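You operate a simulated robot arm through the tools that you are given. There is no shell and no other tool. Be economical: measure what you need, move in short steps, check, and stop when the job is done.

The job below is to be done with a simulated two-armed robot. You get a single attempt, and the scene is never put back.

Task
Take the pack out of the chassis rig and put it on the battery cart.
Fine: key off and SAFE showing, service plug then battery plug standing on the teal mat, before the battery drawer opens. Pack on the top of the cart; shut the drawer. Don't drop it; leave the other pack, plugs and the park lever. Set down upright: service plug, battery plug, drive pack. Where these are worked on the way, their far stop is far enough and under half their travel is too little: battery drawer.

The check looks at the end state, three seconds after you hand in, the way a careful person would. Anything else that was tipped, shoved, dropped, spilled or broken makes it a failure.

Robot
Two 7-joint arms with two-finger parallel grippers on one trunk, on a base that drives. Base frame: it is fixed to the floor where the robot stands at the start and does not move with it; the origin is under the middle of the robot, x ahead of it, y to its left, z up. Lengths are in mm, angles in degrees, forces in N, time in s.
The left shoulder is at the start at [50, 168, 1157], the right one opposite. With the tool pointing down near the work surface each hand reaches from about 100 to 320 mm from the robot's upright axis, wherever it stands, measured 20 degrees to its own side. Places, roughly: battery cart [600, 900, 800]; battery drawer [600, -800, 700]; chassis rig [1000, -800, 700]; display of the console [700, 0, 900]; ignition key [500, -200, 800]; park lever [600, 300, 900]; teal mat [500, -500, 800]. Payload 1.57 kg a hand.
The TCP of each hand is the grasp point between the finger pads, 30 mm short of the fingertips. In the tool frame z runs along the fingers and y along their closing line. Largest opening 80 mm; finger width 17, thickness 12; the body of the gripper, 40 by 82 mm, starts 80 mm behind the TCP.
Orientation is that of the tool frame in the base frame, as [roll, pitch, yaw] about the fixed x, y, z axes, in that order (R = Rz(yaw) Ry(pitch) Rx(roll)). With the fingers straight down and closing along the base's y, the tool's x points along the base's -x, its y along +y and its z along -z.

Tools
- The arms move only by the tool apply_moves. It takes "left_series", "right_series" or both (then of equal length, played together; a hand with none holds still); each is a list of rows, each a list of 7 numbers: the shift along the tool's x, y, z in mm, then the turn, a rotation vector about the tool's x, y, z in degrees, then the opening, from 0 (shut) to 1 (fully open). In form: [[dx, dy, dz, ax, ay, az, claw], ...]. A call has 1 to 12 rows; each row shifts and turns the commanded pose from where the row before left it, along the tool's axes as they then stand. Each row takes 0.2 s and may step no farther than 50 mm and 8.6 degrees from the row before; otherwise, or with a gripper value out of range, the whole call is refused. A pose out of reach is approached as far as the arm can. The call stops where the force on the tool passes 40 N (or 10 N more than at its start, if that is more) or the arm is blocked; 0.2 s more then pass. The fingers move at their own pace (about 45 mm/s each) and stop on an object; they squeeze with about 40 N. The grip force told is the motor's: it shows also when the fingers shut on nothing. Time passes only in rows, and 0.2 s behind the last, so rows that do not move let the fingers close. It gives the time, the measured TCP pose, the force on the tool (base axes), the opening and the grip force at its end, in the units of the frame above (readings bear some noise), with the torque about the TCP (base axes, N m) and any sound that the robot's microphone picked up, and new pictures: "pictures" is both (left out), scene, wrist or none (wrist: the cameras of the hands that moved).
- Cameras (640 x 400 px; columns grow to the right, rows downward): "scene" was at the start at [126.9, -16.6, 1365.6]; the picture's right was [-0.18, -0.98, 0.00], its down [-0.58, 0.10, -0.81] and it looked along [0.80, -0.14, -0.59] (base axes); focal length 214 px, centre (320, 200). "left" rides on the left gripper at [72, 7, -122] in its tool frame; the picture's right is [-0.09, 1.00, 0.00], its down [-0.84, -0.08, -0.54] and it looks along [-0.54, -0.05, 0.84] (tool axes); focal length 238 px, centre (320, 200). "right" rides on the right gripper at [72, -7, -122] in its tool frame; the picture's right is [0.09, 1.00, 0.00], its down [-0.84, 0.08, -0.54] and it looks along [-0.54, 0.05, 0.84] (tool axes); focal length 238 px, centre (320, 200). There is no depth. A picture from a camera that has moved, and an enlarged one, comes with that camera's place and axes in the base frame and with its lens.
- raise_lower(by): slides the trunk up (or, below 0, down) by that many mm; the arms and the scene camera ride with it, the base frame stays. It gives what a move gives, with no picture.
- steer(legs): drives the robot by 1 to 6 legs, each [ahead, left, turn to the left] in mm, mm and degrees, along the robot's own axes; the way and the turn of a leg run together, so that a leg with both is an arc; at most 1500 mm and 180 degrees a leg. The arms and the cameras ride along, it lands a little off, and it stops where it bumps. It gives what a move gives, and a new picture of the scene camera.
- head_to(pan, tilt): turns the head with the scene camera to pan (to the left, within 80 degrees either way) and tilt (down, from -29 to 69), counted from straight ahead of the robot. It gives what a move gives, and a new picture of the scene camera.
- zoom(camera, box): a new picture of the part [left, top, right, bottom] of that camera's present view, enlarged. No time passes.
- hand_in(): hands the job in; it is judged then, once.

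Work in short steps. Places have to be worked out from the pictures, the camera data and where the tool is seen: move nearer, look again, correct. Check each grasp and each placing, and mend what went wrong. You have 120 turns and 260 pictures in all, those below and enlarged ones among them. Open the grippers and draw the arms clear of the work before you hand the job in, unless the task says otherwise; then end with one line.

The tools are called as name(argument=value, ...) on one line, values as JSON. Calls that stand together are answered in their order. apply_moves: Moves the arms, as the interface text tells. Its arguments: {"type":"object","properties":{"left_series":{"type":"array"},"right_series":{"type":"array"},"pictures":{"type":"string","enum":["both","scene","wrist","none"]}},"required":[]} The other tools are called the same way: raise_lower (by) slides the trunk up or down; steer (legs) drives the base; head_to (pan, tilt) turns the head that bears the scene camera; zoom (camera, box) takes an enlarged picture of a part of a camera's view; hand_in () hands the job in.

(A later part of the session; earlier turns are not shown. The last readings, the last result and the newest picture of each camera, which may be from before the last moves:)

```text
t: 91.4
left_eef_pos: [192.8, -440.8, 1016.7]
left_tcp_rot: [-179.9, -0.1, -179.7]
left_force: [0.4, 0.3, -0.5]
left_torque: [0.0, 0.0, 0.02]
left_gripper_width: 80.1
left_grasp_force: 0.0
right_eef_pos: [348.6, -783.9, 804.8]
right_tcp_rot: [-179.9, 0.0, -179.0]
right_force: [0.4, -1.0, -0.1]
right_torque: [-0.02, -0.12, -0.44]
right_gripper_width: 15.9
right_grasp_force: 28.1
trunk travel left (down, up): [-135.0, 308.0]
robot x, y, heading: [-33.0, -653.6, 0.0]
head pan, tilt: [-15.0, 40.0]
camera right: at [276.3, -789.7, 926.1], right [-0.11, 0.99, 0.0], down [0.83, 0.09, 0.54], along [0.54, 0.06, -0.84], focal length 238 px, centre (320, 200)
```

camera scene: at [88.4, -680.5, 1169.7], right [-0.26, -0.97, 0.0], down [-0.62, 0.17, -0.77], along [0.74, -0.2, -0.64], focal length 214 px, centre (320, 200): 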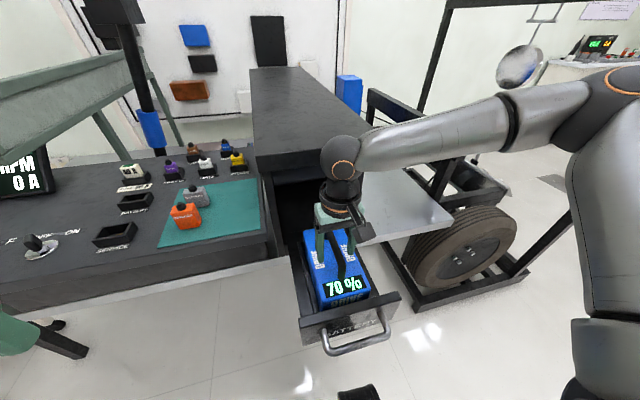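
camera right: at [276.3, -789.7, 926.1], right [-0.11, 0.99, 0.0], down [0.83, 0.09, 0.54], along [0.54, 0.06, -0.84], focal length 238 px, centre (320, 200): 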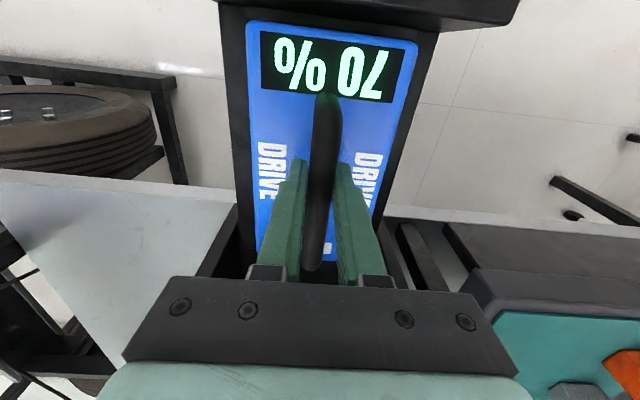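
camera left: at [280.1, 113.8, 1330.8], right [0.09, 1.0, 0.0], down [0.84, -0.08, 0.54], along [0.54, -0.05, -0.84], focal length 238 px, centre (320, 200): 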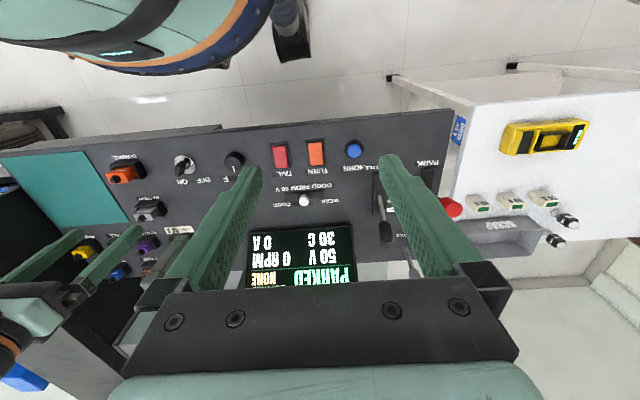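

Firm on the bar (15.9 mm). Lift 15 mm and read weight and torque.

apply_moves(right_series=[[0, 0, -3, 0, 0, 0, 0], [0, 0, -5, 0, 0, 0, 0], [0, 0, -7, 0, 0, 0, 0], [0, 0, 0, 0, 0, 0, 0]])

```text
t: 92.4
left_eef_pos: [193.0, -439.4, 1018.4]
left_tcp_rot: [-179.9, -0.1, -179.8]
left_force: [0.0, 0.4, 0.2]
left_torque: [-0.02, 0.03, -0.02]
left_gripper_width: 79.9
left_grasp_force: 0.1
right_eef_pos: [349.4, -783.1, 818.3]
right_tcp_rot: [-180.0, 0.0, -178.9]
right_force: [-1.2, -0.8, -12.8]
right_torque: [0.0, 0.17, 0.0]
right_gripper_width: 15.6
right_grasp_force: 31.9
trunk travel left (down, up): [-135.0, 308.0]
robot x, y, heading: [-34.9, -655.8, -0.0]
head pan, tilt: [-15.0, 40.0]
camera scene: at [89.1, -680.7, 1169.6], right [-0.26, -0.97, 0.0], down [-0.62, 0.17, -0.77], along [0.74, -0.2, -0.64], focal length 214 px, centre (320, 200)
camera right: at [277.7, -790.3, 940.8], right [-0.11, 0.99, 0.0], down [0.84, 0.09, 0.54], along [0.54, 0.06, -0.84], focal length 238 px, centre (320, 200)
```

scene: 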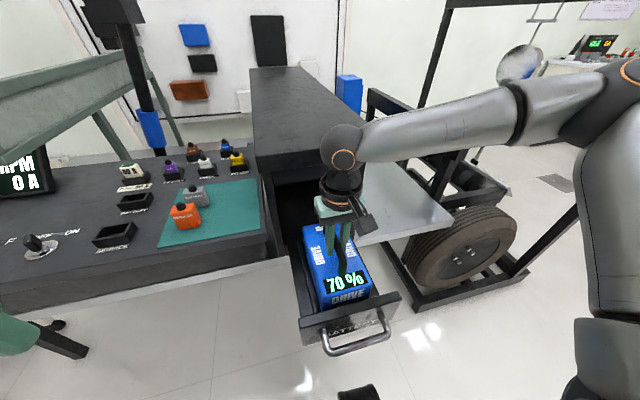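
right: 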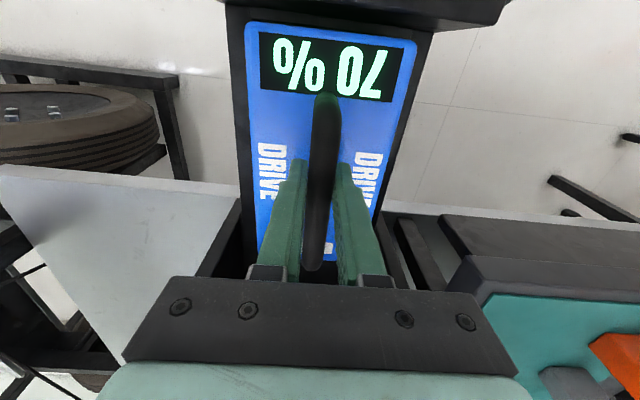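

Lifted cleanly: 12.8 N, small torque. Raise the trunk 200 to bring it out.

raise_lower(by=220)

head_to(pan=-15, tilt=45)

```text
t: 94.7
left_eef_pos: [194.3, -440.9, 1237.6]
left_tcp_rot: [-180.0, -0.3, -179.8]
left_force: [0.0, -0.4, -0.3]
left_torque: [-0.04, -0.02, 0.02]
left_gripper_width: 80.1
left_grasp_force: 0.0
right_eef_pos: [348.5, -785.3, 1038.0]
right_tcp_rot: [180.0, 0.0, -179.1]
right_force: [0.4, 0.6, -12.9]
right_torque: [0.04, 0.18, 0.0]
right_gripper_width: 15.7
right_grasp_force: 31.5
trunk travel left (down, up): [-355.0, 88.0]
robot x, y, heading: [-35.1, -659.1, 0.2]
head pan, tilt: [-15.0, 40.0]
```

```text
t: 95.4
left_eef_pos: [193.7, -440.5, 1238.3]
left_tcp_rot: [-179.9, -0.1, -179.8]
left_force: [0.5, -0.2, -1.3]
left_torque: [-0.05, 0.01, 0.01]
left_gripper_width: 79.9
left_grasp_force: 0.1
right_eef_pos: [350.4, -783.3, 1039.9]
right_tcp_rot: [179.9, 0.0, -179.0]
right_force: [-0.2, 0.4, -14.0]
right_torque: [0.0, 0.18, -0.02]
right_gripper_width: 15.6
right_grasp_force: 31.2
trunk travel left (down, up): [-355.0, 88.0]
robot x, y, heading: [-31.4, -655.7, -0.0]
head pan, tilt: [-15.0, 45.0]
camera scene: at [85.7, -679.8, 1382.4], right [-0.26, -0.97, 0.0], down [-0.68, 0.18, -0.71], along [0.68, -0.18, -0.71], focal length 214 px, centre (320, 200)
```

scene: 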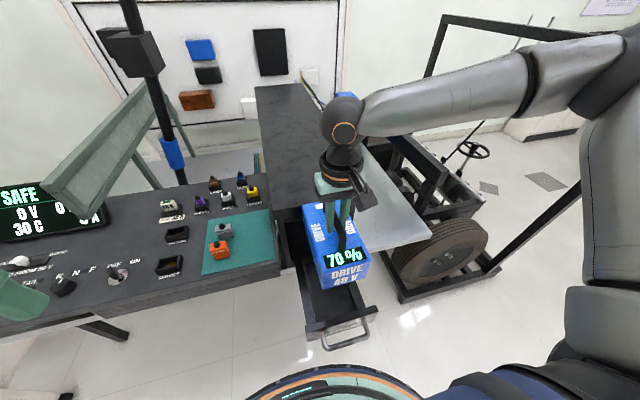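

Pack is out of the drawer. Back off 250 and drive left in stages, looking toward the cart.

steer(legs=[[-250, 0, 0], [0, 700, 0]])

head_to(pan=35, tilt=25)

```text
t: 103.5
left_eef_pos: [-49.6, 272.4, 1238.2]
left_tcp_rot: [-179.9, -0.2, 179.4]
left_force: [0.4, -0.1, -0.6]
left_torque: [-0.03, -0.02, -0.01]
left_gripper_width: 80.2
left_grasp_force: 0.1
right_eef_pos: [102.3, -73.7, 1039.2]
right_tcp_rot: [179.9, 0.0, -179.7]
right_force: [-0.3, 0.2, -12.7]
right_torque: [0.05, 0.15, -0.02]
right_gripper_width: 15.7
right_grasp_force: 30.5
trunk travel left (down, up): [-355.0, 88.0]
robot x, y, heading: [-280.7, 58.6, -0.7]
head pan, tilt: [-15.0, 45.0]
camera scene: at [-160.3, 34.3, 1382.3], right [-0.27, -0.96, 0.0], down [-0.68, 0.19, -0.71], along [0.68, -0.19, -0.71], focal length 214 px, centre (320, 200)
```

scene: 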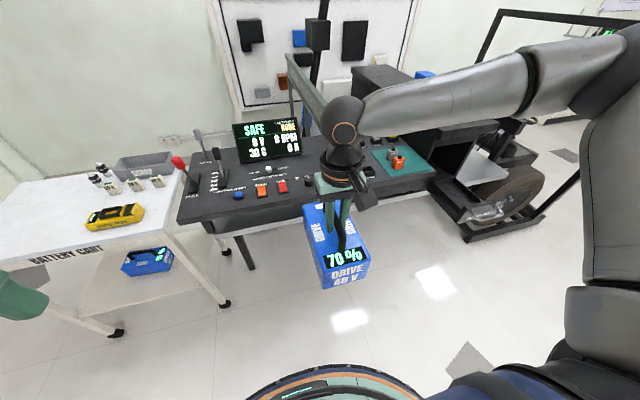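

```text
t: 104.7
left_eef_pos: [-48.5, 272.1, 1238.3]
left_tcp_rot: [-179.9, -0.1, 179.4]
left_force: [-0.3, 1.4, -0.4]
left_torque: [0.02, 0.02, 0.0]
left_gripper_width: 80.1
left_grasp_force: 0.0
right_eef_pos: [102.5, -73.7, 1039.2]
right_tcp_rot: [-180.0, 0.0, -179.7]
right_force: [-0.3, 1.8, -13.1]
right_torque: [0.02, 0.18, -0.01]
right_gripper_width: 15.3
right_grasp_force: 31.8
trunk travel left (down, up): [-355.0, 88.0]
robot x, y, heading: [-280.1, 58.6, -0.8]
head pan, tilt: [35.0, 25.0]
camera scene: at [-162.4, 108.1, 1412.9], right [0.56, -0.83, 0.0], down [-0.35, -0.24, -0.91], along [0.75, 0.51, -0.42], focal length 214 px, centre (320, 200)
```

scene: 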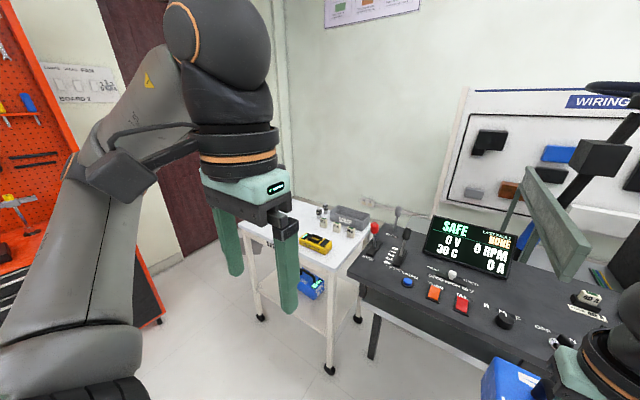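

The cart has a free area I must see better; drive 550 further left and look down at it.

steer(legs=[[0, 600, 0]])

head_to(pan=10, tilt=35)

```text
t: 110.6
left_eef_pos: [-40.6, 893.5, 1238.0]
left_tcp_rot: [-179.9, -0.1, 179.3]
left_force: [0.5, 0.5, 1.0]
left_torque: [0.02, -0.01, -0.02]
left_gripper_width: 80.0
left_grasp_force: 0.0
right_eef_pos: [109.6, 548.1, 1039.0]
right_tcp_rot: [180.0, 0.0, -180.0]
right_force: [-0.3, -0.6, -12.6]
right_torque: [0.0, 0.2, -0.02]
right_gripper_width: 15.6
right_grasp_force: 31.5
trunk travel left (down, up): [-355.0, 88.0]
robot x, y, heading: [-274.9, 678.3, -0.7]
head pan, tilt: [35.0, 25.0]
camera scene: at [-153.8, 730.3, 1412.9], right [0.56, -0.83, 0.0], down [-0.35, -0.24, -0.91], along [0.75, 0.51, -0.42], focal length 214 px, centre (320, 200)
```

scene: 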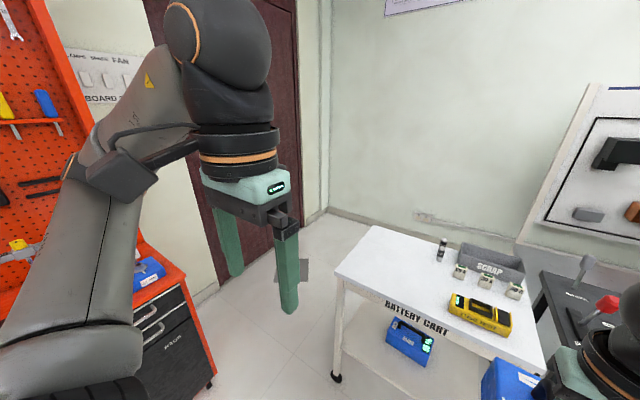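

```text
t: 111.5
left_eef_pos: [-40.8, 892.1, 1238.2]
left_tcp_rot: [-180.0, -0.1, 179.2]
left_force: [-0.1, -0.8, 0.2]
left_torque: [0.02, 0.0, 0.0]
left_gripper_width: 80.1
left_grasp_force: 0.0
right_eef_pos: [109.4, 547.5, 1039.3]
right_tcp_rot: [-179.9, -0.1, 179.9]
right_force: [-1.2, 0.9, -13.3]
right_torque: [-0.03, 0.17, -0.01]
right_gripper_width: 15.6
right_grasp_force: 31.3
trunk travel left (down, up): [-355.0, 88.0]
robot x, y, heading: [-271.6, 678.5, -1.1]
head pan, tilt: [10.0, 35.0]
camera scene: at [-143.1, 692.5, 1397.2], right [0.16, -0.99, 0.0], down [-0.57, -0.09, -0.82], along [0.81, 0.13, -0.57], focal length 214 px, centre (320, 200)
```

scene: 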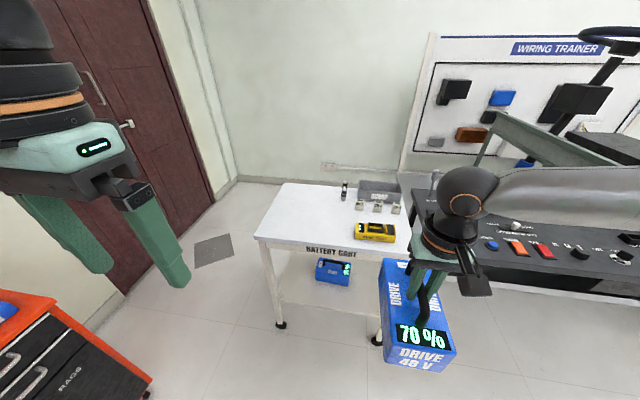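

Cart top spans about x 405–830, y 476–1039, with free space left of the meter. Target pack spot ≈(510,845). Drive left 290 then forward 280 and re-look.

steer(legs=[[0, 292, 1], [280, 0, 0]])

head_to(pan=-5, tilt=50)

zoom(camera="right", box=[0, 0, 640, 400])

```text
t: 116.2
left_eef_pos: [247.8, 1183.4, 1237.8]
left_tcp_rot: [-179.9, -0.2, 179.8]
left_force: [-0.4, -0.1, 0.0]
left_torque: [-0.03, 0.03, 0.01]
left_gripper_width: 80.2
left_grasp_force: 0.1
right_eef_pos: [399.3, 838.4, 1039.5]
right_tcp_rot: [-180.0, -0.2, -179.4]
right_force: [-1.0, -0.4, -13.0]
right_torque: [0.0, 0.2, -0.02]
right_gripper_width: 15.5
right_grasp_force: 30.9
trunk travel left (down, up): [-355.0, 88.0]
robot x, y, heading: [17.3, 965.4, 0.0]
head pan, tilt: [10.0, 35.0]
camera scene: at [145.6, 981.3, 1397.1], right [0.17, -0.99, 0.0], down [-0.57, -0.1, -0.82], along [0.81, 0.14, -0.57], focal length 214 px, centre (320, 200)
```

scene: 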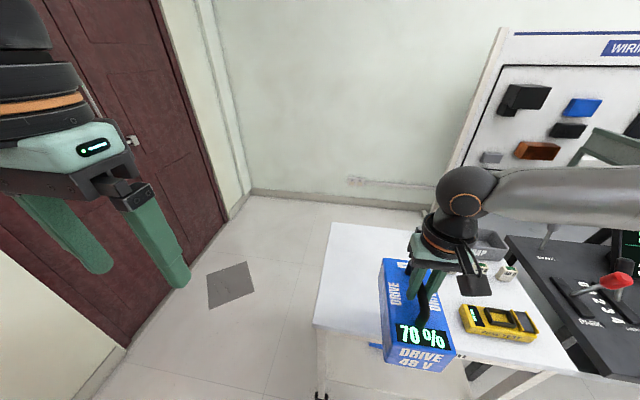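

```text
t: 117.0
left_eef_pos: [245.7, 1182.2, 1238.2]
left_tcp_rot: [-179.9, -0.1, 179.8]
left_force: [0.0, 0.1, 0.0]
left_torque: [0.04, -0.01, 0.02]
left_gripper_width: 80.1
left_grasp_force: 0.0
right_eef_pos: [399.3, 840.3, 1038.6]
right_tcp_rot: [180.0, -0.2, -179.4]
right_force: [0.4, 0.9, -13.3]
right_torque: [0.03, 0.19, -0.02]
right_gripper_width: 15.5
right_grasp_force: 31.0
trunk travel left (down, up): [-355.0, 88.0]
robot x, y, heading: [15.2, 969.4, -0.3]
head pan, tilt: [-5.0, 50.0]
camera scene: at [134.7, 959.4, 1375.5], right [-0.09, -1.0, 0.0], down [-0.76, 0.07, -0.64], along [0.64, -0.06, -0.77], focal length 214 px, centre (320, 200)
```

scene: 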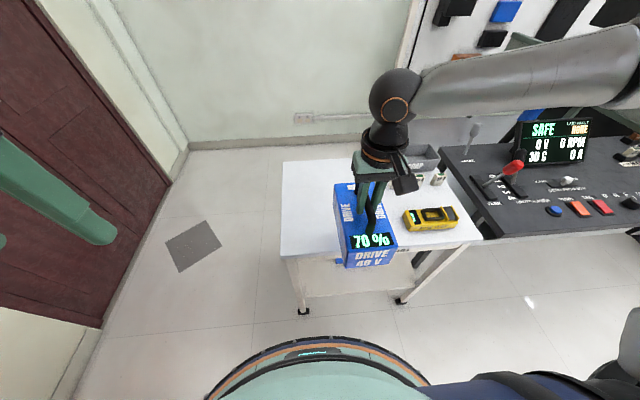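

```text
1.00 times, centred on (320, 200) of right (not enlarged: the box is as wide or as high as the picture)
camera zoom: at [327.7, 833.1, 1160.4], right [-0.1, 0.99, 0.0], down [0.84, 0.09, 0.54], along [0.54, 0.06, -0.84], focal length 238 px, centre (320, 200)
```

zoom: 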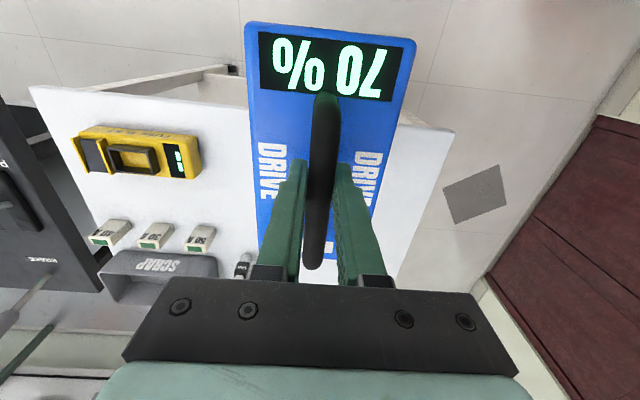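

Clear free area; drive forward 115 so the TCP is at x≈515 over the cart.

steer(legs=[[116, 12, 0]])

raise_lower(by=-60)

head_to(pan=-15, tilt=45)

zoom(camera="right", box=[0, 0, 640, 400])

```text
t: 118.2
left_eef_pos: [363.4, 1193.7, 1237.8]
left_tcp_rot: [-179.9, -0.1, 179.7]
left_force: [0.8, -0.1, -0.8]
left_torque: [-0.05, -0.02, -0.01]
left_gripper_width: 80.1
left_grasp_force: 0.0
right_eef_pos: [514.5, 848.9, 1038.0]
right_tcp_rot: [-180.0, 0.0, -179.6]
right_force: [0.1, -0.6, -12.5]
right_torque: [0.04, 0.17, -0.01]
right_gripper_width: 15.2
right_grasp_force: 31.1
trunk travel left (down, up): [-355.0, 88.0]
robot x, y, heading: [129.7, 980.0, -0.4]
head pan, tilt: [-5.0, 50.0]
camera scene: at [251.2, 970.1, 1375.3], right [-0.09, -1.0, 0.0], down [-0.76, 0.07, -0.64], along [0.64, -0.06, -0.77], focal length 214 px, centre (320, 200)
```

scene: 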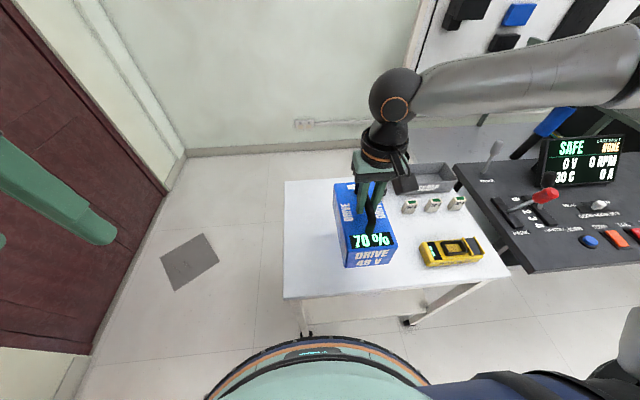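

```text
t: 119.2
left_eef_pos: [360.7, 1192.6, 1178.1]
left_tcp_rot: [-179.9, -0.1, 179.6]
left_force: [0.0, 0.2, -0.4]
left_torque: [-0.04, -0.02, -0.02]
left_gripper_width: 79.9
left_grasp_force: 0.0
right_eef_pos: [513.1, 847.8, 978.4]
right_tcp_rot: [-180.0, -0.1, -179.5]
right_force: [-1.0, 1.1, -12.4]
right_torque: [-0.01, 0.15, 0.0]
right_gripper_width: 15.2
right_grasp_force: 31.4
trunk travel left (down, up): [-295.0, 148.0]
robot x, y, heading: [131.4, 977.6, -0.2]
head pan, tilt: [-5.0, 50.0]
```

```text
t: 119.9
left_eef_pos: [362.9, 1193.7, 1178.0]
left_tcp_rot: [-180.0, -0.1, 179.5]
left_force: [-0.1, 0.4, 0.1]
left_torque: [-0.02, 0.04, -0.01]
left_gripper_width: 80.1
left_grasp_force: 0.2
right_eef_pos: [513.9, 848.8, 978.8]
right_tcp_rot: [179.9, -0.1, -179.5]
right_force: [-0.3, 0.8, -13.3]
right_torque: [0.03, 0.15, -0.02]
right_gripper_width: 15.6
right_grasp_force: 31.1
trunk travel left (down, up): [-295.0, 148.0]
robot x, y, heading: [130.8, 978.9, -0.5]
head pan, tilt: [-15.0, 45.0]
camera scene: at [251.8, 955.7, 1322.3], right [-0.27, -0.96, 0.0], down [-0.68, 0.19, -0.71], along [0.68, -0.19, -0.71], focal length 214 px, centre (320, 200)
```

scene: 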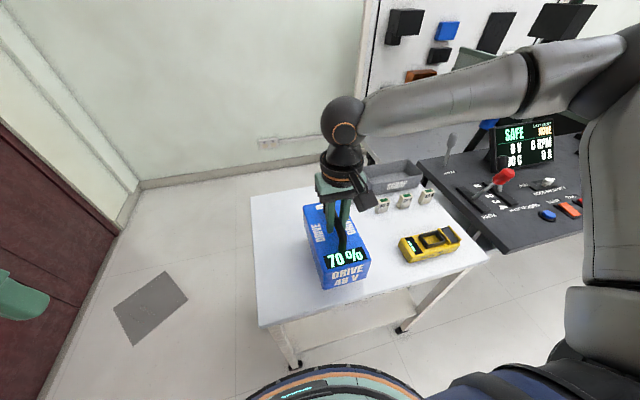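

```text
1.00 times, centred on (320, 200) of right (not enlarged: the box is as wide or as high as the picture)
camera zoom: at [442.8, 843.2, 1100.5], right [-0.1, 0.99, 0.0], down [0.84, 0.08, 0.54], along [0.54, 0.05, -0.84], focal length 238 px, centre (320, 200)
```

zoom: 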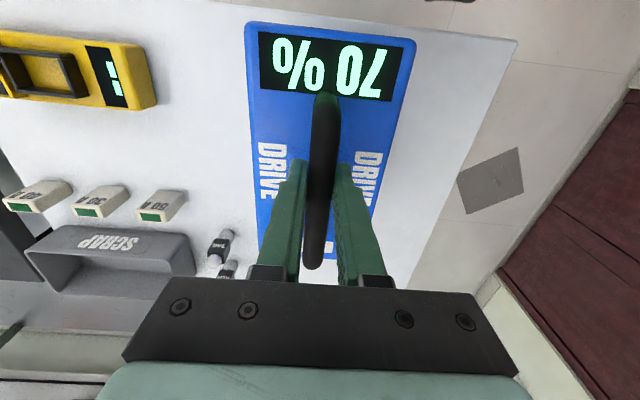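

The pack is over free cart surface. Lower by arm in small steps, watching the force.

apply_moves(right_series=[[0, 0, 8, 0, 0, 0, 0], [0, 0, 8, 0, 0, 0, 0], [0, 0, 6, 0, 0, 0, 0], [0, 0, 0, 0, 0, 0, 0]])

zoom(camera="scene", box=[250, 180, 430, 310])

```text
t: 120.9
left_eef_pos: [363.1, 1194.5, 1179.6]
left_tcp_rot: [-179.9, -0.2, 179.6]
left_force: [1.2, -0.4, 0.3]
left_torque: [-0.01, 0.04, 0.01]
left_gripper_width: 80.1
left_grasp_force: 0.0
right_eef_pos: [513.5, 847.9, 956.6]
right_tcp_rot: [180.0, -0.1, -179.4]
right_force: [-0.4, 0.1, -12.7]
right_torque: [0.02, 0.19, -0.01]
right_gripper_width: 15.5
right_grasp_force: 31.5
trunk travel left (down, up): [-295.0, 148.0]
robot x, y, heading: [132.6, 980.4, -0.2]
head pan, tilt: [-15.0, 45.0]
camera scene: at [251.8, 955.7, 1322.3], right [-0.27, -0.96, 0.0], down [-0.68, 0.19, -0.71], along [0.68, -0.19, -0.71], focal length 214 px, centre (320, 200)
camera right: at [442.6, 843.1, 1078.0], right [-0.1, 0.99, 0.0], down [0.84, 0.08, 0.54], along [0.54, 0.05, -0.84], focal length 238 px, centre (320, 200)
```

scene: 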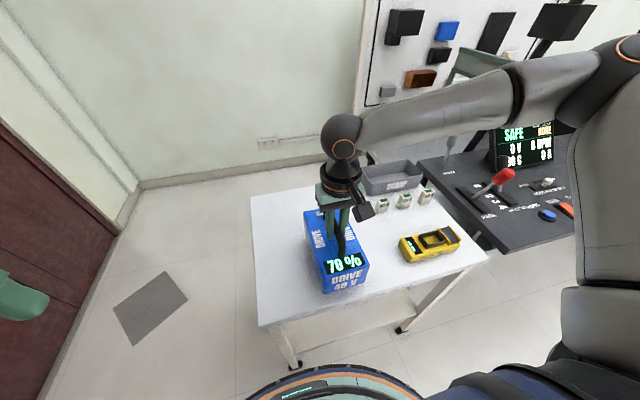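
right: 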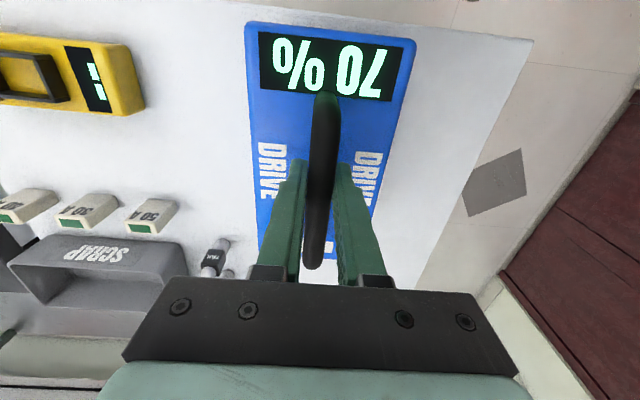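

```text
3.08 times, centred on (340, 245) of scene
camera zoom: at [251.8, 955.7, 1322.3], right [-0.27, -0.96, 0.0], down [-0.68, 0.19, -0.71], along [0.68, -0.19, -0.71], focal length 660 px, centre (258, 62)
```

zoom: 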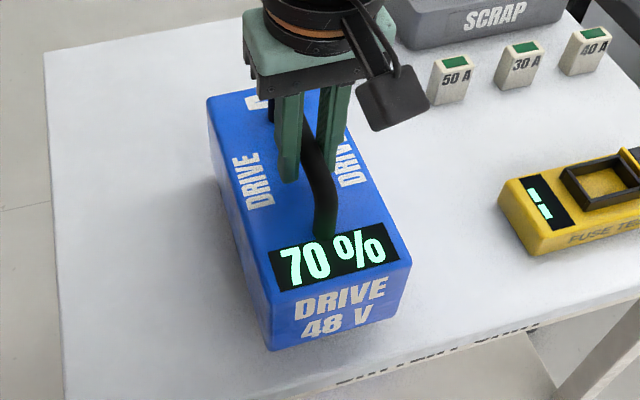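

Still 12.7 N hanging, close to the surface. Continue in 3 mm steps.

apply_moves(right_series=[[0, 0, 3, 0, 0, 0, 0], [0, 0, 3, 0, 0, 0, 0], [0, 0, 3, 0, 0, 0, 0], [0, 0, 3, 0, 0, 0, 0]], pictures="none")

```text
t: 121.9
left_eef_pos: [362.6, 1193.6, 1178.4]
left_tcp_rot: [-179.9, 0.0, 179.5]
left_force: [1.2, 0.0, 0.3]
left_torque: [0.01, -0.01, -0.01]
left_gripper_width: 79.9
left_grasp_force: 0.2
right_eef_pos: [514.9, 849.2, 943.8]
right_tcp_rot: [180.0, 0.0, -179.5]
right_force: [0.4, -0.3, -12.7]
right_torque: [-0.01, 0.18, 0.03]
right_gripper_width: 16.1
right_grasp_force: 30.7
trunk travel left (down, up): [-295.0, 148.0]
robot x, y, heading: [132.4, 978.5, -0.4]
head pan, tilt: [-15.0, 45.0]
```

apply_moves(right_series=[[0, 0, 3, 0, 0, 0, 0], [0, 0, 3, 0, 0, 0, 0], [0, 0, 3, 0, 0, 0, 0], [0, 0, 2, 0, 0, 0, 0]], pictures="none")

zoom(camera="scene", box=[250, 180, 430, 310])

```text
t: 122.9
left_eef_pos: [361.9, 1194.3, 1178.8]
left_tcp_rot: [-179.9, -0.1, 179.6]
left_force: [0.3, -0.5, -0.6]
left_torque: [0.03, 0.02, 0.0]
left_gripper_width: 80.1
left_grasp_force: 0.0
right_eef_pos: [512.6, 848.4, 933.0]
right_tcp_rot: [-179.9, -0.2, -179.5]
right_force: [0.1, -0.3, -13.0]
right_torque: [0.03, 0.17, -0.03]
right_gripper_width: 15.6
right_grasp_force: 31.3
trunk travel left (down, up): [-295.0, 148.0]
robot x, y, heading: [134.4, 979.5, -0.5]
head pan, tilt: [-15.0, 45.0]
```

```text
3.08 times, centred on (340, 245) of scene
camera zoom: at [251.9, 955.7, 1322.3], right [-0.27, -0.96, 0.0], down [-0.68, 0.19, -0.71], along [0.68, -0.19, -0.71], focal length 660 px, centre (258, 62)
```

zoom: 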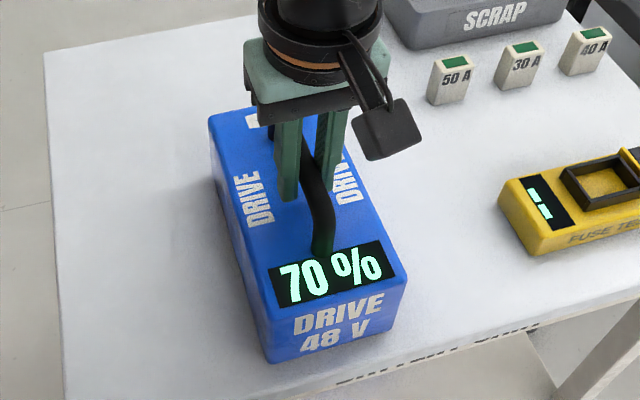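

Not touching yet, and the pack's front would be only ~20 mm from the cart edge; drive 35 ahead for margin, then continue lowering.

steer(legs=[[38, 0, 0]])

apply_moves(right_series=[[0, 0, 3, 0, 0, 0, 0], [0, 0, 3, 0, 0, 0, 0], [0, 0, 3, 0, 0, 0, 0]], pictures="none")

```text
t: 123.8
left_eef_pos: [378.1, 1193.3, 1178.7]
left_tcp_rot: [-179.9, 0.0, 179.6]
left_force: [-0.8, 0.4, -0.6]
left_torque: [0.0, -0.02, -0.01]
left_gripper_width: 80.0
left_grasp_force: 0.1
right_eef_pos: [529.1, 849.4, 933.9]
right_tcp_rot: [180.0, 0.0, -179.5]
right_force: [-0.5, 0.5, -12.6]
right_torque: [0.02, 0.17, -0.01]
right_gripper_width: 15.4
right_grasp_force: 31.3
trunk travel left (down, up): [-295.0, 148.0]
robot x, y, heading: [145.7, 979.7, -0.3]
head pan, tilt: [-15.0, 45.0]
camera scene: at [267.8, 955.4, 1322.5], right [-0.27, -0.96, 0.0], down [-0.68, 0.19, -0.71], along [0.68, -0.19, -0.71], focal length 214 px, centre (320, 200)
```

scene: 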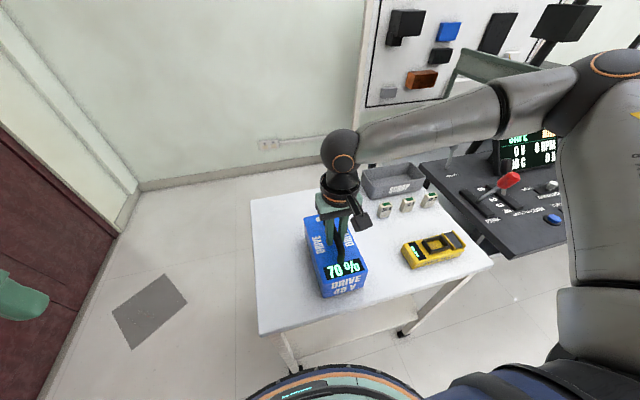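

```text
t: 124.6
left_eef_pos: [376.0, 1193.0, 1180.3]
left_tcp_rot: [-179.8, 0.0, 179.5]
left_force: [-0.5, 0.3, 0.5]
left_torque: [-0.03, 0.0, 0.01]
left_gripper_width: 80.1
left_grasp_force: 0.1
right_eef_pos: [528.4, 848.8, 926.0]
right_tcp_rot: [179.9, 0.3, -179.6]
right_force: [-4.4, -5.7, 24.5]
right_torque: [-0.02, -0.06, -0.08]
right_gripper_width: 15.6
right_grasp_force: 31.6
trunk travel left (down, up): [-295.0, 148.0]
robot x, y, heading: [146.3, 979.5, -0.6]
head pan, tilt: [-15.0, 45.0]
```

Contact: the pack rests on the cart (24 N up). View before release.

apply_moves(right_series=[[0, 0, -2, 0, 0, 0, 0], [0, 0, 0, 0, 0, 0, 0]], pictures="wrist")

zoom(camera="scene", box=[240, 180, 420, 350])

```text
t: 125.2
left_eef_pos: [377.2, 1193.3, 1180.2]
left_tcp_rot: [-179.9, 0.1, 179.6]
left_force: [0.0, 0.8, 0.1]
left_torque: [0.02, 0.01, 0.02]
left_gripper_width: 79.9
left_grasp_force: 0.0
right_eef_pos: [529.4, 849.3, 926.7]
right_tcp_rot: [-180.0, 0.0, -179.5]
right_force: [-2.8, -3.4, 12.3]
right_torque: [-0.02, -0.83, -0.08]
right_gripper_width: 15.6
right_grasp_force: 31.2
trunk travel left (down, up): [-295.0, 148.0]
robot x, y, heading: [148.5, 978.6, -0.5]
head pan, tilt: [-15.0, 45.0]
camera right: at [458.1, 843.0, 1048.9], right [-0.1, 0.99, 0.0], down [0.84, 0.09, 0.54], along [0.54, 0.05, -0.84], focal length 238 px, centre (320, 200)
```

right: 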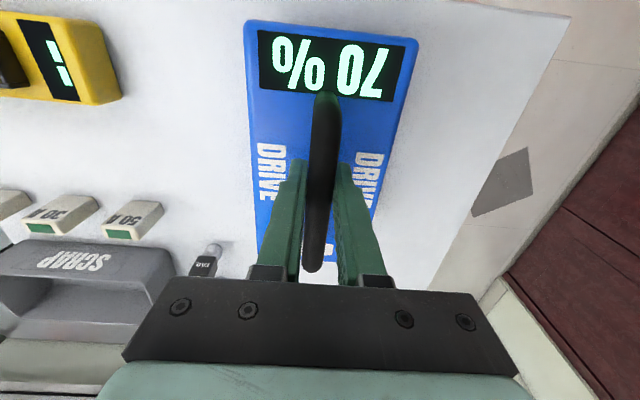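

```text
2.35 times, centred on (330, 265) of scene
camera zoom: at [267.0, 955.5, 1322.5], right [-0.27, -0.96, 0.0], down [-0.68, 0.19, -0.71], along [0.68, -0.19, -0.71], focal length 505 px, centre (296, 47)
```

zoom: 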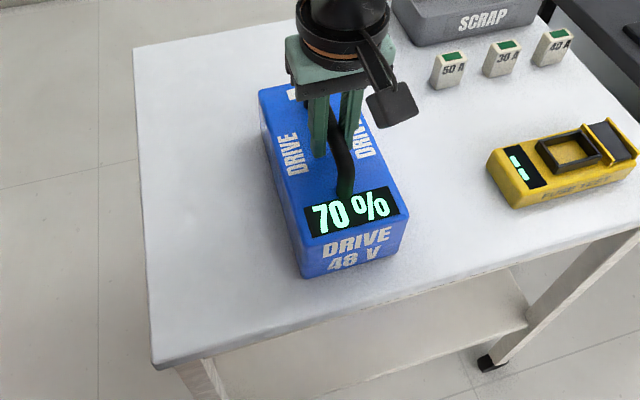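

Pack stands fully on the cart with margin. Release, and lift straight up.

apply_moves(right_series=[[0, 0, 0, 0, 0, 0, 0.6], [0, 0, 0, 0, 0, 0, 0.6], [0, 0, 0, 0, 0, 0, 0.6], [0, 0, -20, 0, 0, 0, 0.6], [0, 0, -30, 0, 0, 0, 0.6], [0, 0, -30, 0, 0, 0, 0.6], [0, 0, 0, 0, 0, 0, 0.6]])

```text
t: 126.8
left_eef_pos: [378.5, 1193.6, 1178.9]
left_tcp_rot: [-179.9, 0.0, 179.7]
left_force: [0.2, -0.8, 0.1]
left_torque: [0.01, 0.0, -0.02]
left_gripper_width: 80.1
left_grasp_force: 0.1
right_eef_pos: [528.9, 849.8, 1007.8]
right_tcp_rot: [-180.0, -0.1, -179.4]
right_force: [-0.1, -0.1, 0.3]
right_torque: [-0.02, -0.03, 0.04]
right_gripper_width: 48.0
right_grasp_force: 0.0
trunk travel left (down, up): [-295.0, 148.0]
robot x, y, heading: [145.0, 979.4, -0.5]
head pan, tilt: [-15.0, 45.0]
camera scene: at [268.1, 955.7, 1322.4], right [-0.27, -0.96, 0.0], down [-0.68, 0.19, -0.71], along [0.68, -0.19, -0.71], focal length 214 px, centre (320, 200)
camera right: at [458.1, 843.7, 1129.3], right [-0.1, 0.99, 0.0], down [0.84, 0.08, 0.54], along [0.54, 0.05, -0.84], focal length 238 px, centre (320, 200)
```

scene: 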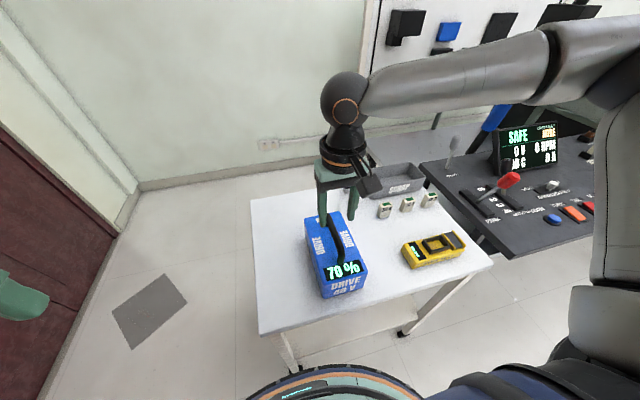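
right: 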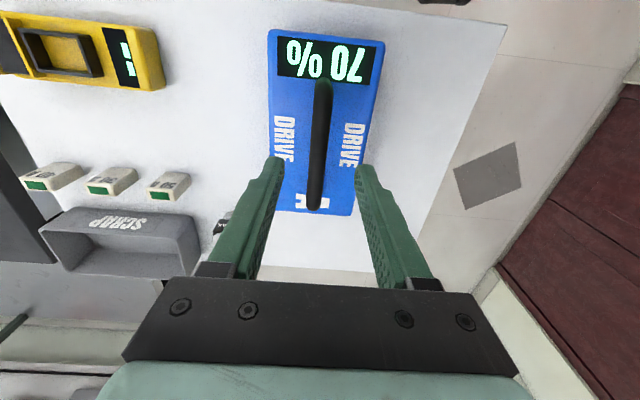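

Released; pack stands on the cart. Now return to shut the drawer: back off, drive right, stay ~100 mm short of it.

steer(legs=[[-420, 0, 0], [0, -830, 0], [0, -828, 0], [-90, 0, 0]])

head_to(pan=-15, tilt=38)

```text
t: 144.5
left_eef_pos: [-156.3, -439.9, 1179.3]
left_tcp_rot: [-179.9, 0.0, 179.6]
left_force: [0.4, -0.4, 0.3]
left_torque: [0.03, 0.0, -0.02]
left_gripper_width: 79.9
left_grasp_force: 0.1
right_eef_pos: [-4.9, -785.1, 1008.3]
right_tcp_rot: [-179.9, 0.1, -179.5]
right_force: [-0.9, -0.1, 0.2]
right_torque: [-0.02, -0.03, 0.03]
right_gripper_width: 47.8
right_grasp_force: 0.0
trunk travel left (down, up): [-295.0, 148.0]
robot x, y, heading: [-384.3, -651.6, -0.4]
head pan, tilt: [-15.0, 45.0]
camera scene: at [-266.2, -678.1, 1322.6], right [-0.27, -0.96, 0.0], down [-0.68, 0.19, -0.71], along [0.68, -0.19, -0.71], focal length 214 px, centre (320, 200)
```

scene: 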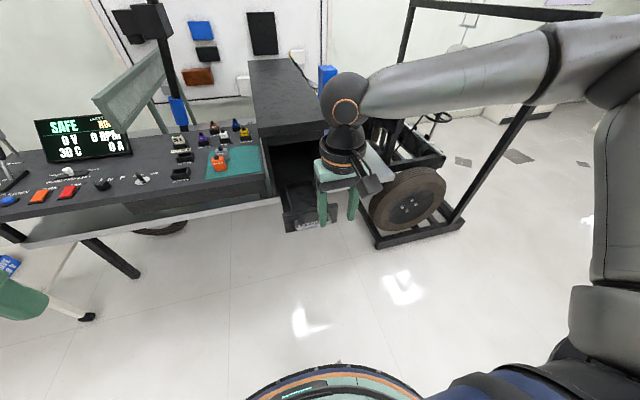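

```text
t: 145.2
left_eef_pos: [-153.8, -440.1, 1179.0]
left_tcp_rot: [-179.9, -0.1, 179.6]
left_force: [-0.7, 0.3, 0.4]
left_torque: [0.02, -0.02, -0.01]
left_gripper_width: 80.0
left_grasp_force: 0.1
right_eef_pos: [-4.3, -784.3, 1007.2]
right_tcp_rot: [180.0, -0.1, -179.5]
right_force: [-1.1, 0.5, 0.0]
right_torque: [0.02, -0.01, -0.01]
right_gripper_width: 48.0
right_grasp_force: 0.0
trunk travel left (down, up): [-295.0, 148.0]
robot x, y, heading: [-384.8, -654.2, -0.4]
head pan, tilt: [-15.0, 38.0]
camera scene: at [-260.4, -679.4, 1332.7], right [-0.27, -0.96, 0.0], down [-0.59, 0.16, -0.79], along [0.76, -0.21, -0.62], focal length 214 px, centre (320, 200)
```

scene: 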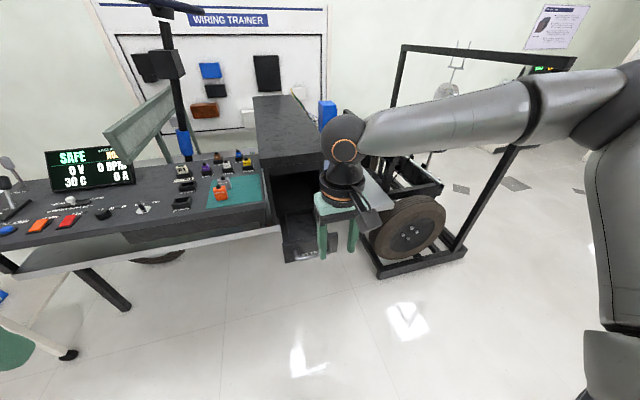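

Drawer front at about x≈180–215. I repeat the handle grip pose: tilt 60° then roll 90°.

apply_moves(right_series=[[0, 0, 0, 0, -7.5, 0, 0.6], [0, 0, 0, 0, -7.5, 0, 0.6], [0, 0, 0, 0, -7.5, 0, 0.6], [0, 0, 0, 0, -7.5, 0, 0.6], [0, 0, 0, 0, -7.5, 0, 0.6], [0, 0, 0, 0, -7.5, 0, 0.6], [0, 0, 0, 0, -7.5, 0, 0.6], [0, 0, 0, 0, -7.5, 0, 0.6], [0, 0, 0, 0, 0, -8.2, 0.6], [0, 0, 0, 0, 0, -8.2, 0.6], [0, 0, 0, 0, 0, -8.2, 0.6], [0, 0, 0, 0, 0, -8.2, 0.6]], pictures="none")

apply_moves(right_series=[[0, 0, 0, 0, 0, -8.2, 0.6], [0, 0, 0, 0, 0, -8.2, 0.6], [0, 0, 0, 0, 0, -8.2, 0.6], [0, 0, 0, 0, 0, -8.2, 0.6], [0, 0, 0, 0, 0, -8.2, 0.6], [0, 0, 0, 0, 0, -8.2, 0.6], [0, 0, 0, 0, 0, -8, 0.6], [0, 0, 0, 0, 0, 0, 0.6]], pictures="none")

raise_lower(by=-240)

zoom(camera="right", box=[0, 0, 640, 400])

```text
t: 147.8
left_eef_pos: [-154.0, -441.0, 1177.9]
left_tcp_rot: [-179.9, -0.2, 179.5]
left_force: [0.6, 0.1, 0.7]
left_torque: [0.02, -0.01, 0.01]
left_gripper_width: 80.1
left_grasp_force: 0.1
right_eef_pos: [30.8, -772.2, 1012.0]
right_tcp_rot: [-136.9, 46.4, -127.3]
right_force: [-0.6, 0.3, -0.2]
right_torque: [0.0, -0.03, 0.0]
right_gripper_width: 47.9
right_grasp_force: 0.0
right hand out of reach, approached as far as the arm can: row 6, 7, 8
trunk travel left (down, up): [-295.0, 148.0]
robot x, y, heading: [-385.1, -656.8, -0.8]
head pan, tilt: [-15.0, 38.0]
```

```text
t: 149.6
left_eef_pos: [-154.9, -440.4, 1178.2]
left_tcp_rot: [-179.9, -0.1, 179.6]
left_force: [0.4, -0.2, 0.1]
left_torque: [0.01, -0.03, -0.03]
left_gripper_width: 79.9
left_grasp_force: 0.1
right_eef_pos: [32.0, -774.6, 1011.9]
right_tcp_rot: [-120.2, -0.1, -89.5]
right_force: [-0.5, 0.1, 0.1]
right_torque: [0.0, 0.0, 0.01]
right_gripper_width: 47.9
right_grasp_force: 0.1
trunk travel left (down, up): [-295.0, 148.0]
robot x, y, heading: [-384.0, -656.8, -0.5]
head pan, tilt: [-15.0, 38.0]
```

```text
t: 152.1
left_eef_pos: [-153.9, -440.6, 938.1]
left_tcp_rot: [-179.9, -0.1, 179.6]
left_force: [0.1, 0.6, 0.5]
left_torque: [0.04, -0.03, -0.01]
left_gripper_width: 80.0
left_grasp_force: 0.1
right_eef_pos: [31.9, -772.8, 771.6]
right_tcp_rot: [-120.2, 0.0, -89.5]
right_force: [0.0, -0.6, -0.2]
right_torque: [0.01, 0.03, -0.02]
right_gripper_width: 48.0
right_grasp_force: 0.2
trunk travel left (down, up): [-55.0, 388.0]
robot x, y, heading: [-383.7, -655.6, -0.5]
head pan, tilt: [-15.0, 38.0]
```

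```text
1.00 times, centred on (320, 200) of right (not enlarged: the box is as wide or as high as the picture)
camera zoom: at [-69.1, -844.3, 838.5], right [-0.5, -0.1, -0.86], down [-0.51, 0.83, 0.2], along [0.7, 0.55, -0.46], focal length 238 px, centre (320, 200)
```

zoom: 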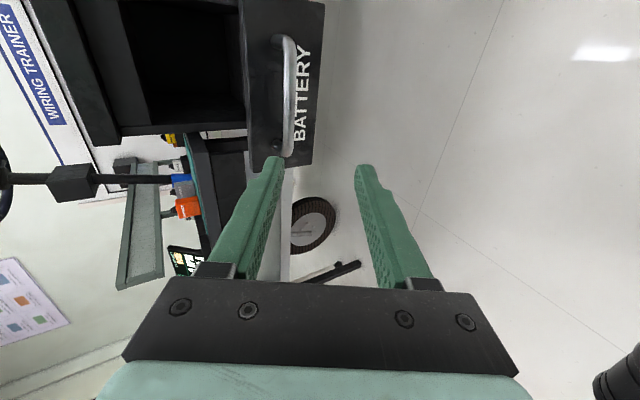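

Bar now near (184,-793,721). Lower trunk 46 and drive 105 ahead, 20 right; then check.

raise_lower(by=-46)

steer(legs=[[100, -22, 0]])

apply_moves(right_series=[[0, 0, 0, 0, 0, 0, 0.7], [0, 0, 0, 0, 0, 0, 0.7]], pictures="wrist")

```text
t: 152.9
left_eef_pos: [-155.3, -440.0, 891.9]
left_tcp_rot: [-180.0, 0.0, 179.5]
left_force: [-0.3, -0.3, 0.5]
left_torque: [-0.01, 0.0, 0.02]
left_gripper_width: 80.1
left_grasp_force: 0.1
right_eef_pos: [31.4, -772.8, 724.9]
right_tcp_rot: [-120.0, 0.0, -89.4]
right_force: [0.5, -0.4, -0.2]
right_torque: [0.03, 0.0, 0.02]
right_gripper_width: 47.9
right_grasp_force: 0.1
trunk travel left (down, up): [-9.0, 434.0]
robot x, y, heading: [-386.9, -651.5, -0.3]
head pan, tilt: [-15.0, 38.0]
```

```text
t: 154.1
left_eef_pos: [-56.9, -462.6, 891.9]
left_tcp_rot: [-179.9, 0.0, 179.6]
left_force: [-0.6, -0.4, -1.0]
left_torque: [0.01, -0.01, 0.02]
left_gripper_width: 80.2
left_grasp_force: 0.1
right_eef_pos: [129.8, -795.4, 725.4]
right_tcp_rot: [-120.1, 0.0, -89.5]
right_force: [-0.2, 0.4, 0.8]
right_torque: [-0.02, -0.02, -0.02]
right_gripper_width: 47.9
right_grasp_force: 0.0
trunk travel left (down, up): [-9.0, 434.0]
robot x, y, heading: [-286.0, -675.4, -0.2]
head pan, tilt: [-15.0, 38.0]
camera scene: at [-162.8, -701.9, 1046.7], right [-0.27, -0.96, 0.0], down [-0.59, 0.16, -0.79], along [0.76, -0.21, -0.62], focal length 214 px, centre (320, 200)
```

scene: 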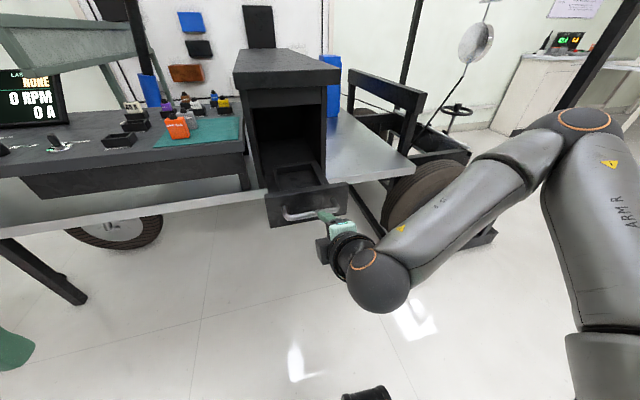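

```text
t: 154.7
left_eef_pos: [-58.1, -462.3, 891.9]
left_tcp_rot: [-179.9, 0.0, 179.6]
left_force: [0.3, -0.9, -0.1]
left_torque: [0.0, 0.02, -0.01]
left_gripper_width: 79.8
left_grasp_force: 0.1
right_eef_pos: [130.8, -796.3, 726.4]
right_tcp_rot: [-120.0, 0.0, -89.5]
right_force: [0.9, 0.2, -0.2]
right_torque: [0.02, 0.03, -0.02]
right_gripper_width: 55.8
right_grasp_force: 0.0
trunk travel left (down, up): [-9.0, 434.0]
robot x, y, heading: [-287.4, -679.8, -0.3]
head pan, tilt: [-15.0, 38.0]
camera right: at [28.9, -866.6, 792.5], right [-0.5, -0.1, -0.86], down [-0.52, 0.83, 0.2], along [0.7, 0.55, -0.46], focal length 238 px, centre (320, 200)
```

right: 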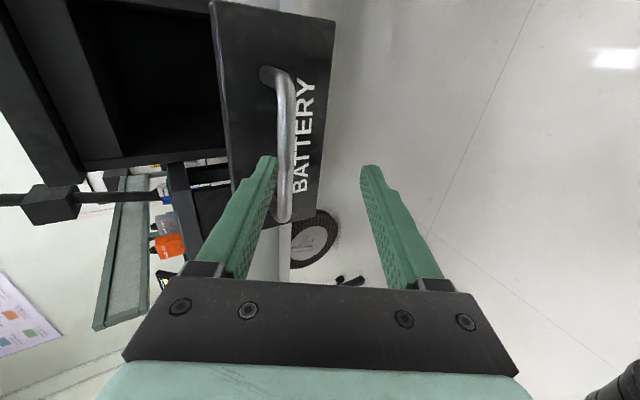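

Bar measured at ≈(190,-803,721). Drive 46 ahead so it enters between the fingers.

steer(legs=[[46, -5, 0]])

zoom(camera="right", box=[160, 30, 480, 230])

```text
t: 155.6
left_eef_pos: [-13.4, -467.9, 892.6]
left_tcp_rot: [-179.9, -0.1, 179.6]
left_force: [0.2, -0.4, 0.6]
left_torque: [0.0, -0.03, 0.01]
left_gripper_width: 80.1
left_grasp_force: 0.1
right_eef_pos: [173.4, -801.7, 725.9]
right_tcp_rot: [-120.2, 0.0, -89.4]
right_force: [-0.5, -1.0, 0.5]
right_torque: [-0.05, 0.01, -0.03]
right_gripper_width: 56.1
right_grasp_force: 0.2
trunk travel left (down, up): [-9.0, 434.0]
robot x, y, heading: [-241.9, -684.2, -0.2]
head pan, tilt: [-15.0, 38.0]
camera scene: at [-118.5, -707.3, 1046.7], right [-0.27, -0.96, 0.0], down [-0.59, 0.16, -0.79], along [0.76, -0.21, -0.62], focal length 214 px, centre (320, 200)
```

scene: 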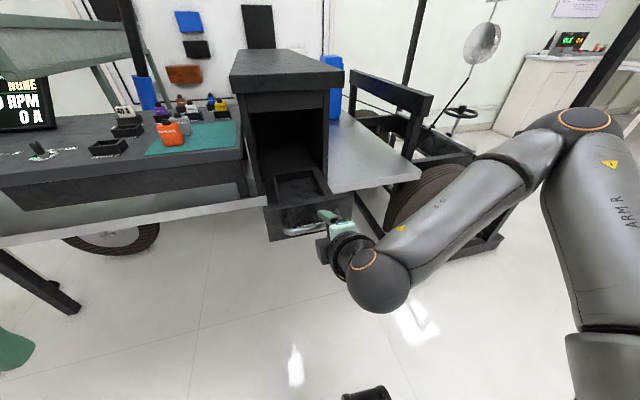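

```text
2.00 times, centred on (320, 130) of right
camera zoom: at [73.0, -872.1, 792.5], right [-0.5, -0.1, -0.86], down [-0.52, 0.83, 0.2], along [0.7, 0.55, -0.46], focal length 477 px, centre (320, 340)
```

zoom: 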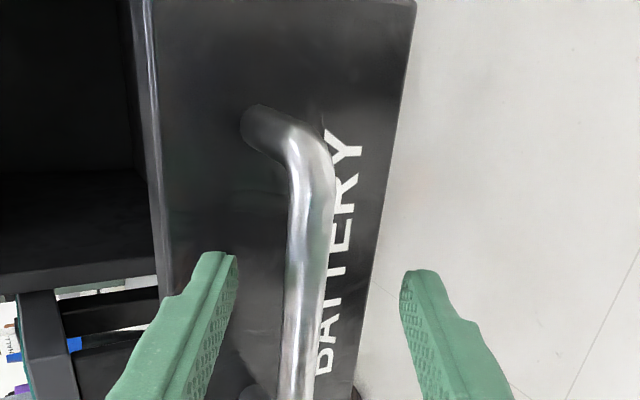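

The bar sits between the fingers as before. Advance 6 mm along the tool and close.

apply_moves(right_series=[[0, 0, 6, 0, 0, 0, 0.7], [0, 0, 0, 0, 0, 0, 0], [0, 0, 0, 0, 0, 0, 0], [0, 0, 0, 0, 0, 0, 0], [0, 0, 0, 0, 0, 0, 0]], pictures="wrist")

```text
t: 156.8
left_eef_pos: [-13.9, -468.4, 893.5]
left_tcp_rot: [-179.9, 0.0, 179.6]
left_force: [0.9, 0.0, 0.6]
left_torque: [0.02, 0.03, 0.0]
left_gripper_width: 80.0
left_grasp_force: 0.2
right_eef_pos: [180.9, -800.1, 726.1]
right_tcp_rot: [-119.5, 0.1, -89.7]
right_force: [1.8, -2.7, 22.5]
right_torque: [0.24, -0.29, -0.2]
right_gripper_width: 13.9
right_grasp_force: 27.0
trunk travel left (down, up): [-9.0, 434.0]
robot x, y, heading: [-241.2, -681.5, -0.4]
head pan, tilt: [-15.0, 38.0]
camera right: at [78.8, -872.4, 792.3], right [-0.49, -0.09, -0.87], down [-0.52, 0.83, 0.2], along [0.7, 0.55, -0.46], focal length 238 px, centre (320, 200)
```

right: 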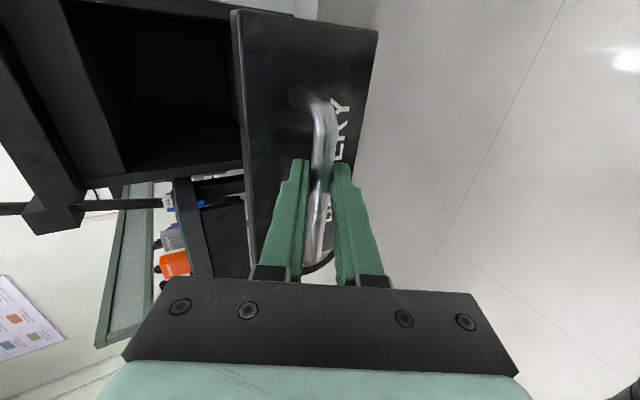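

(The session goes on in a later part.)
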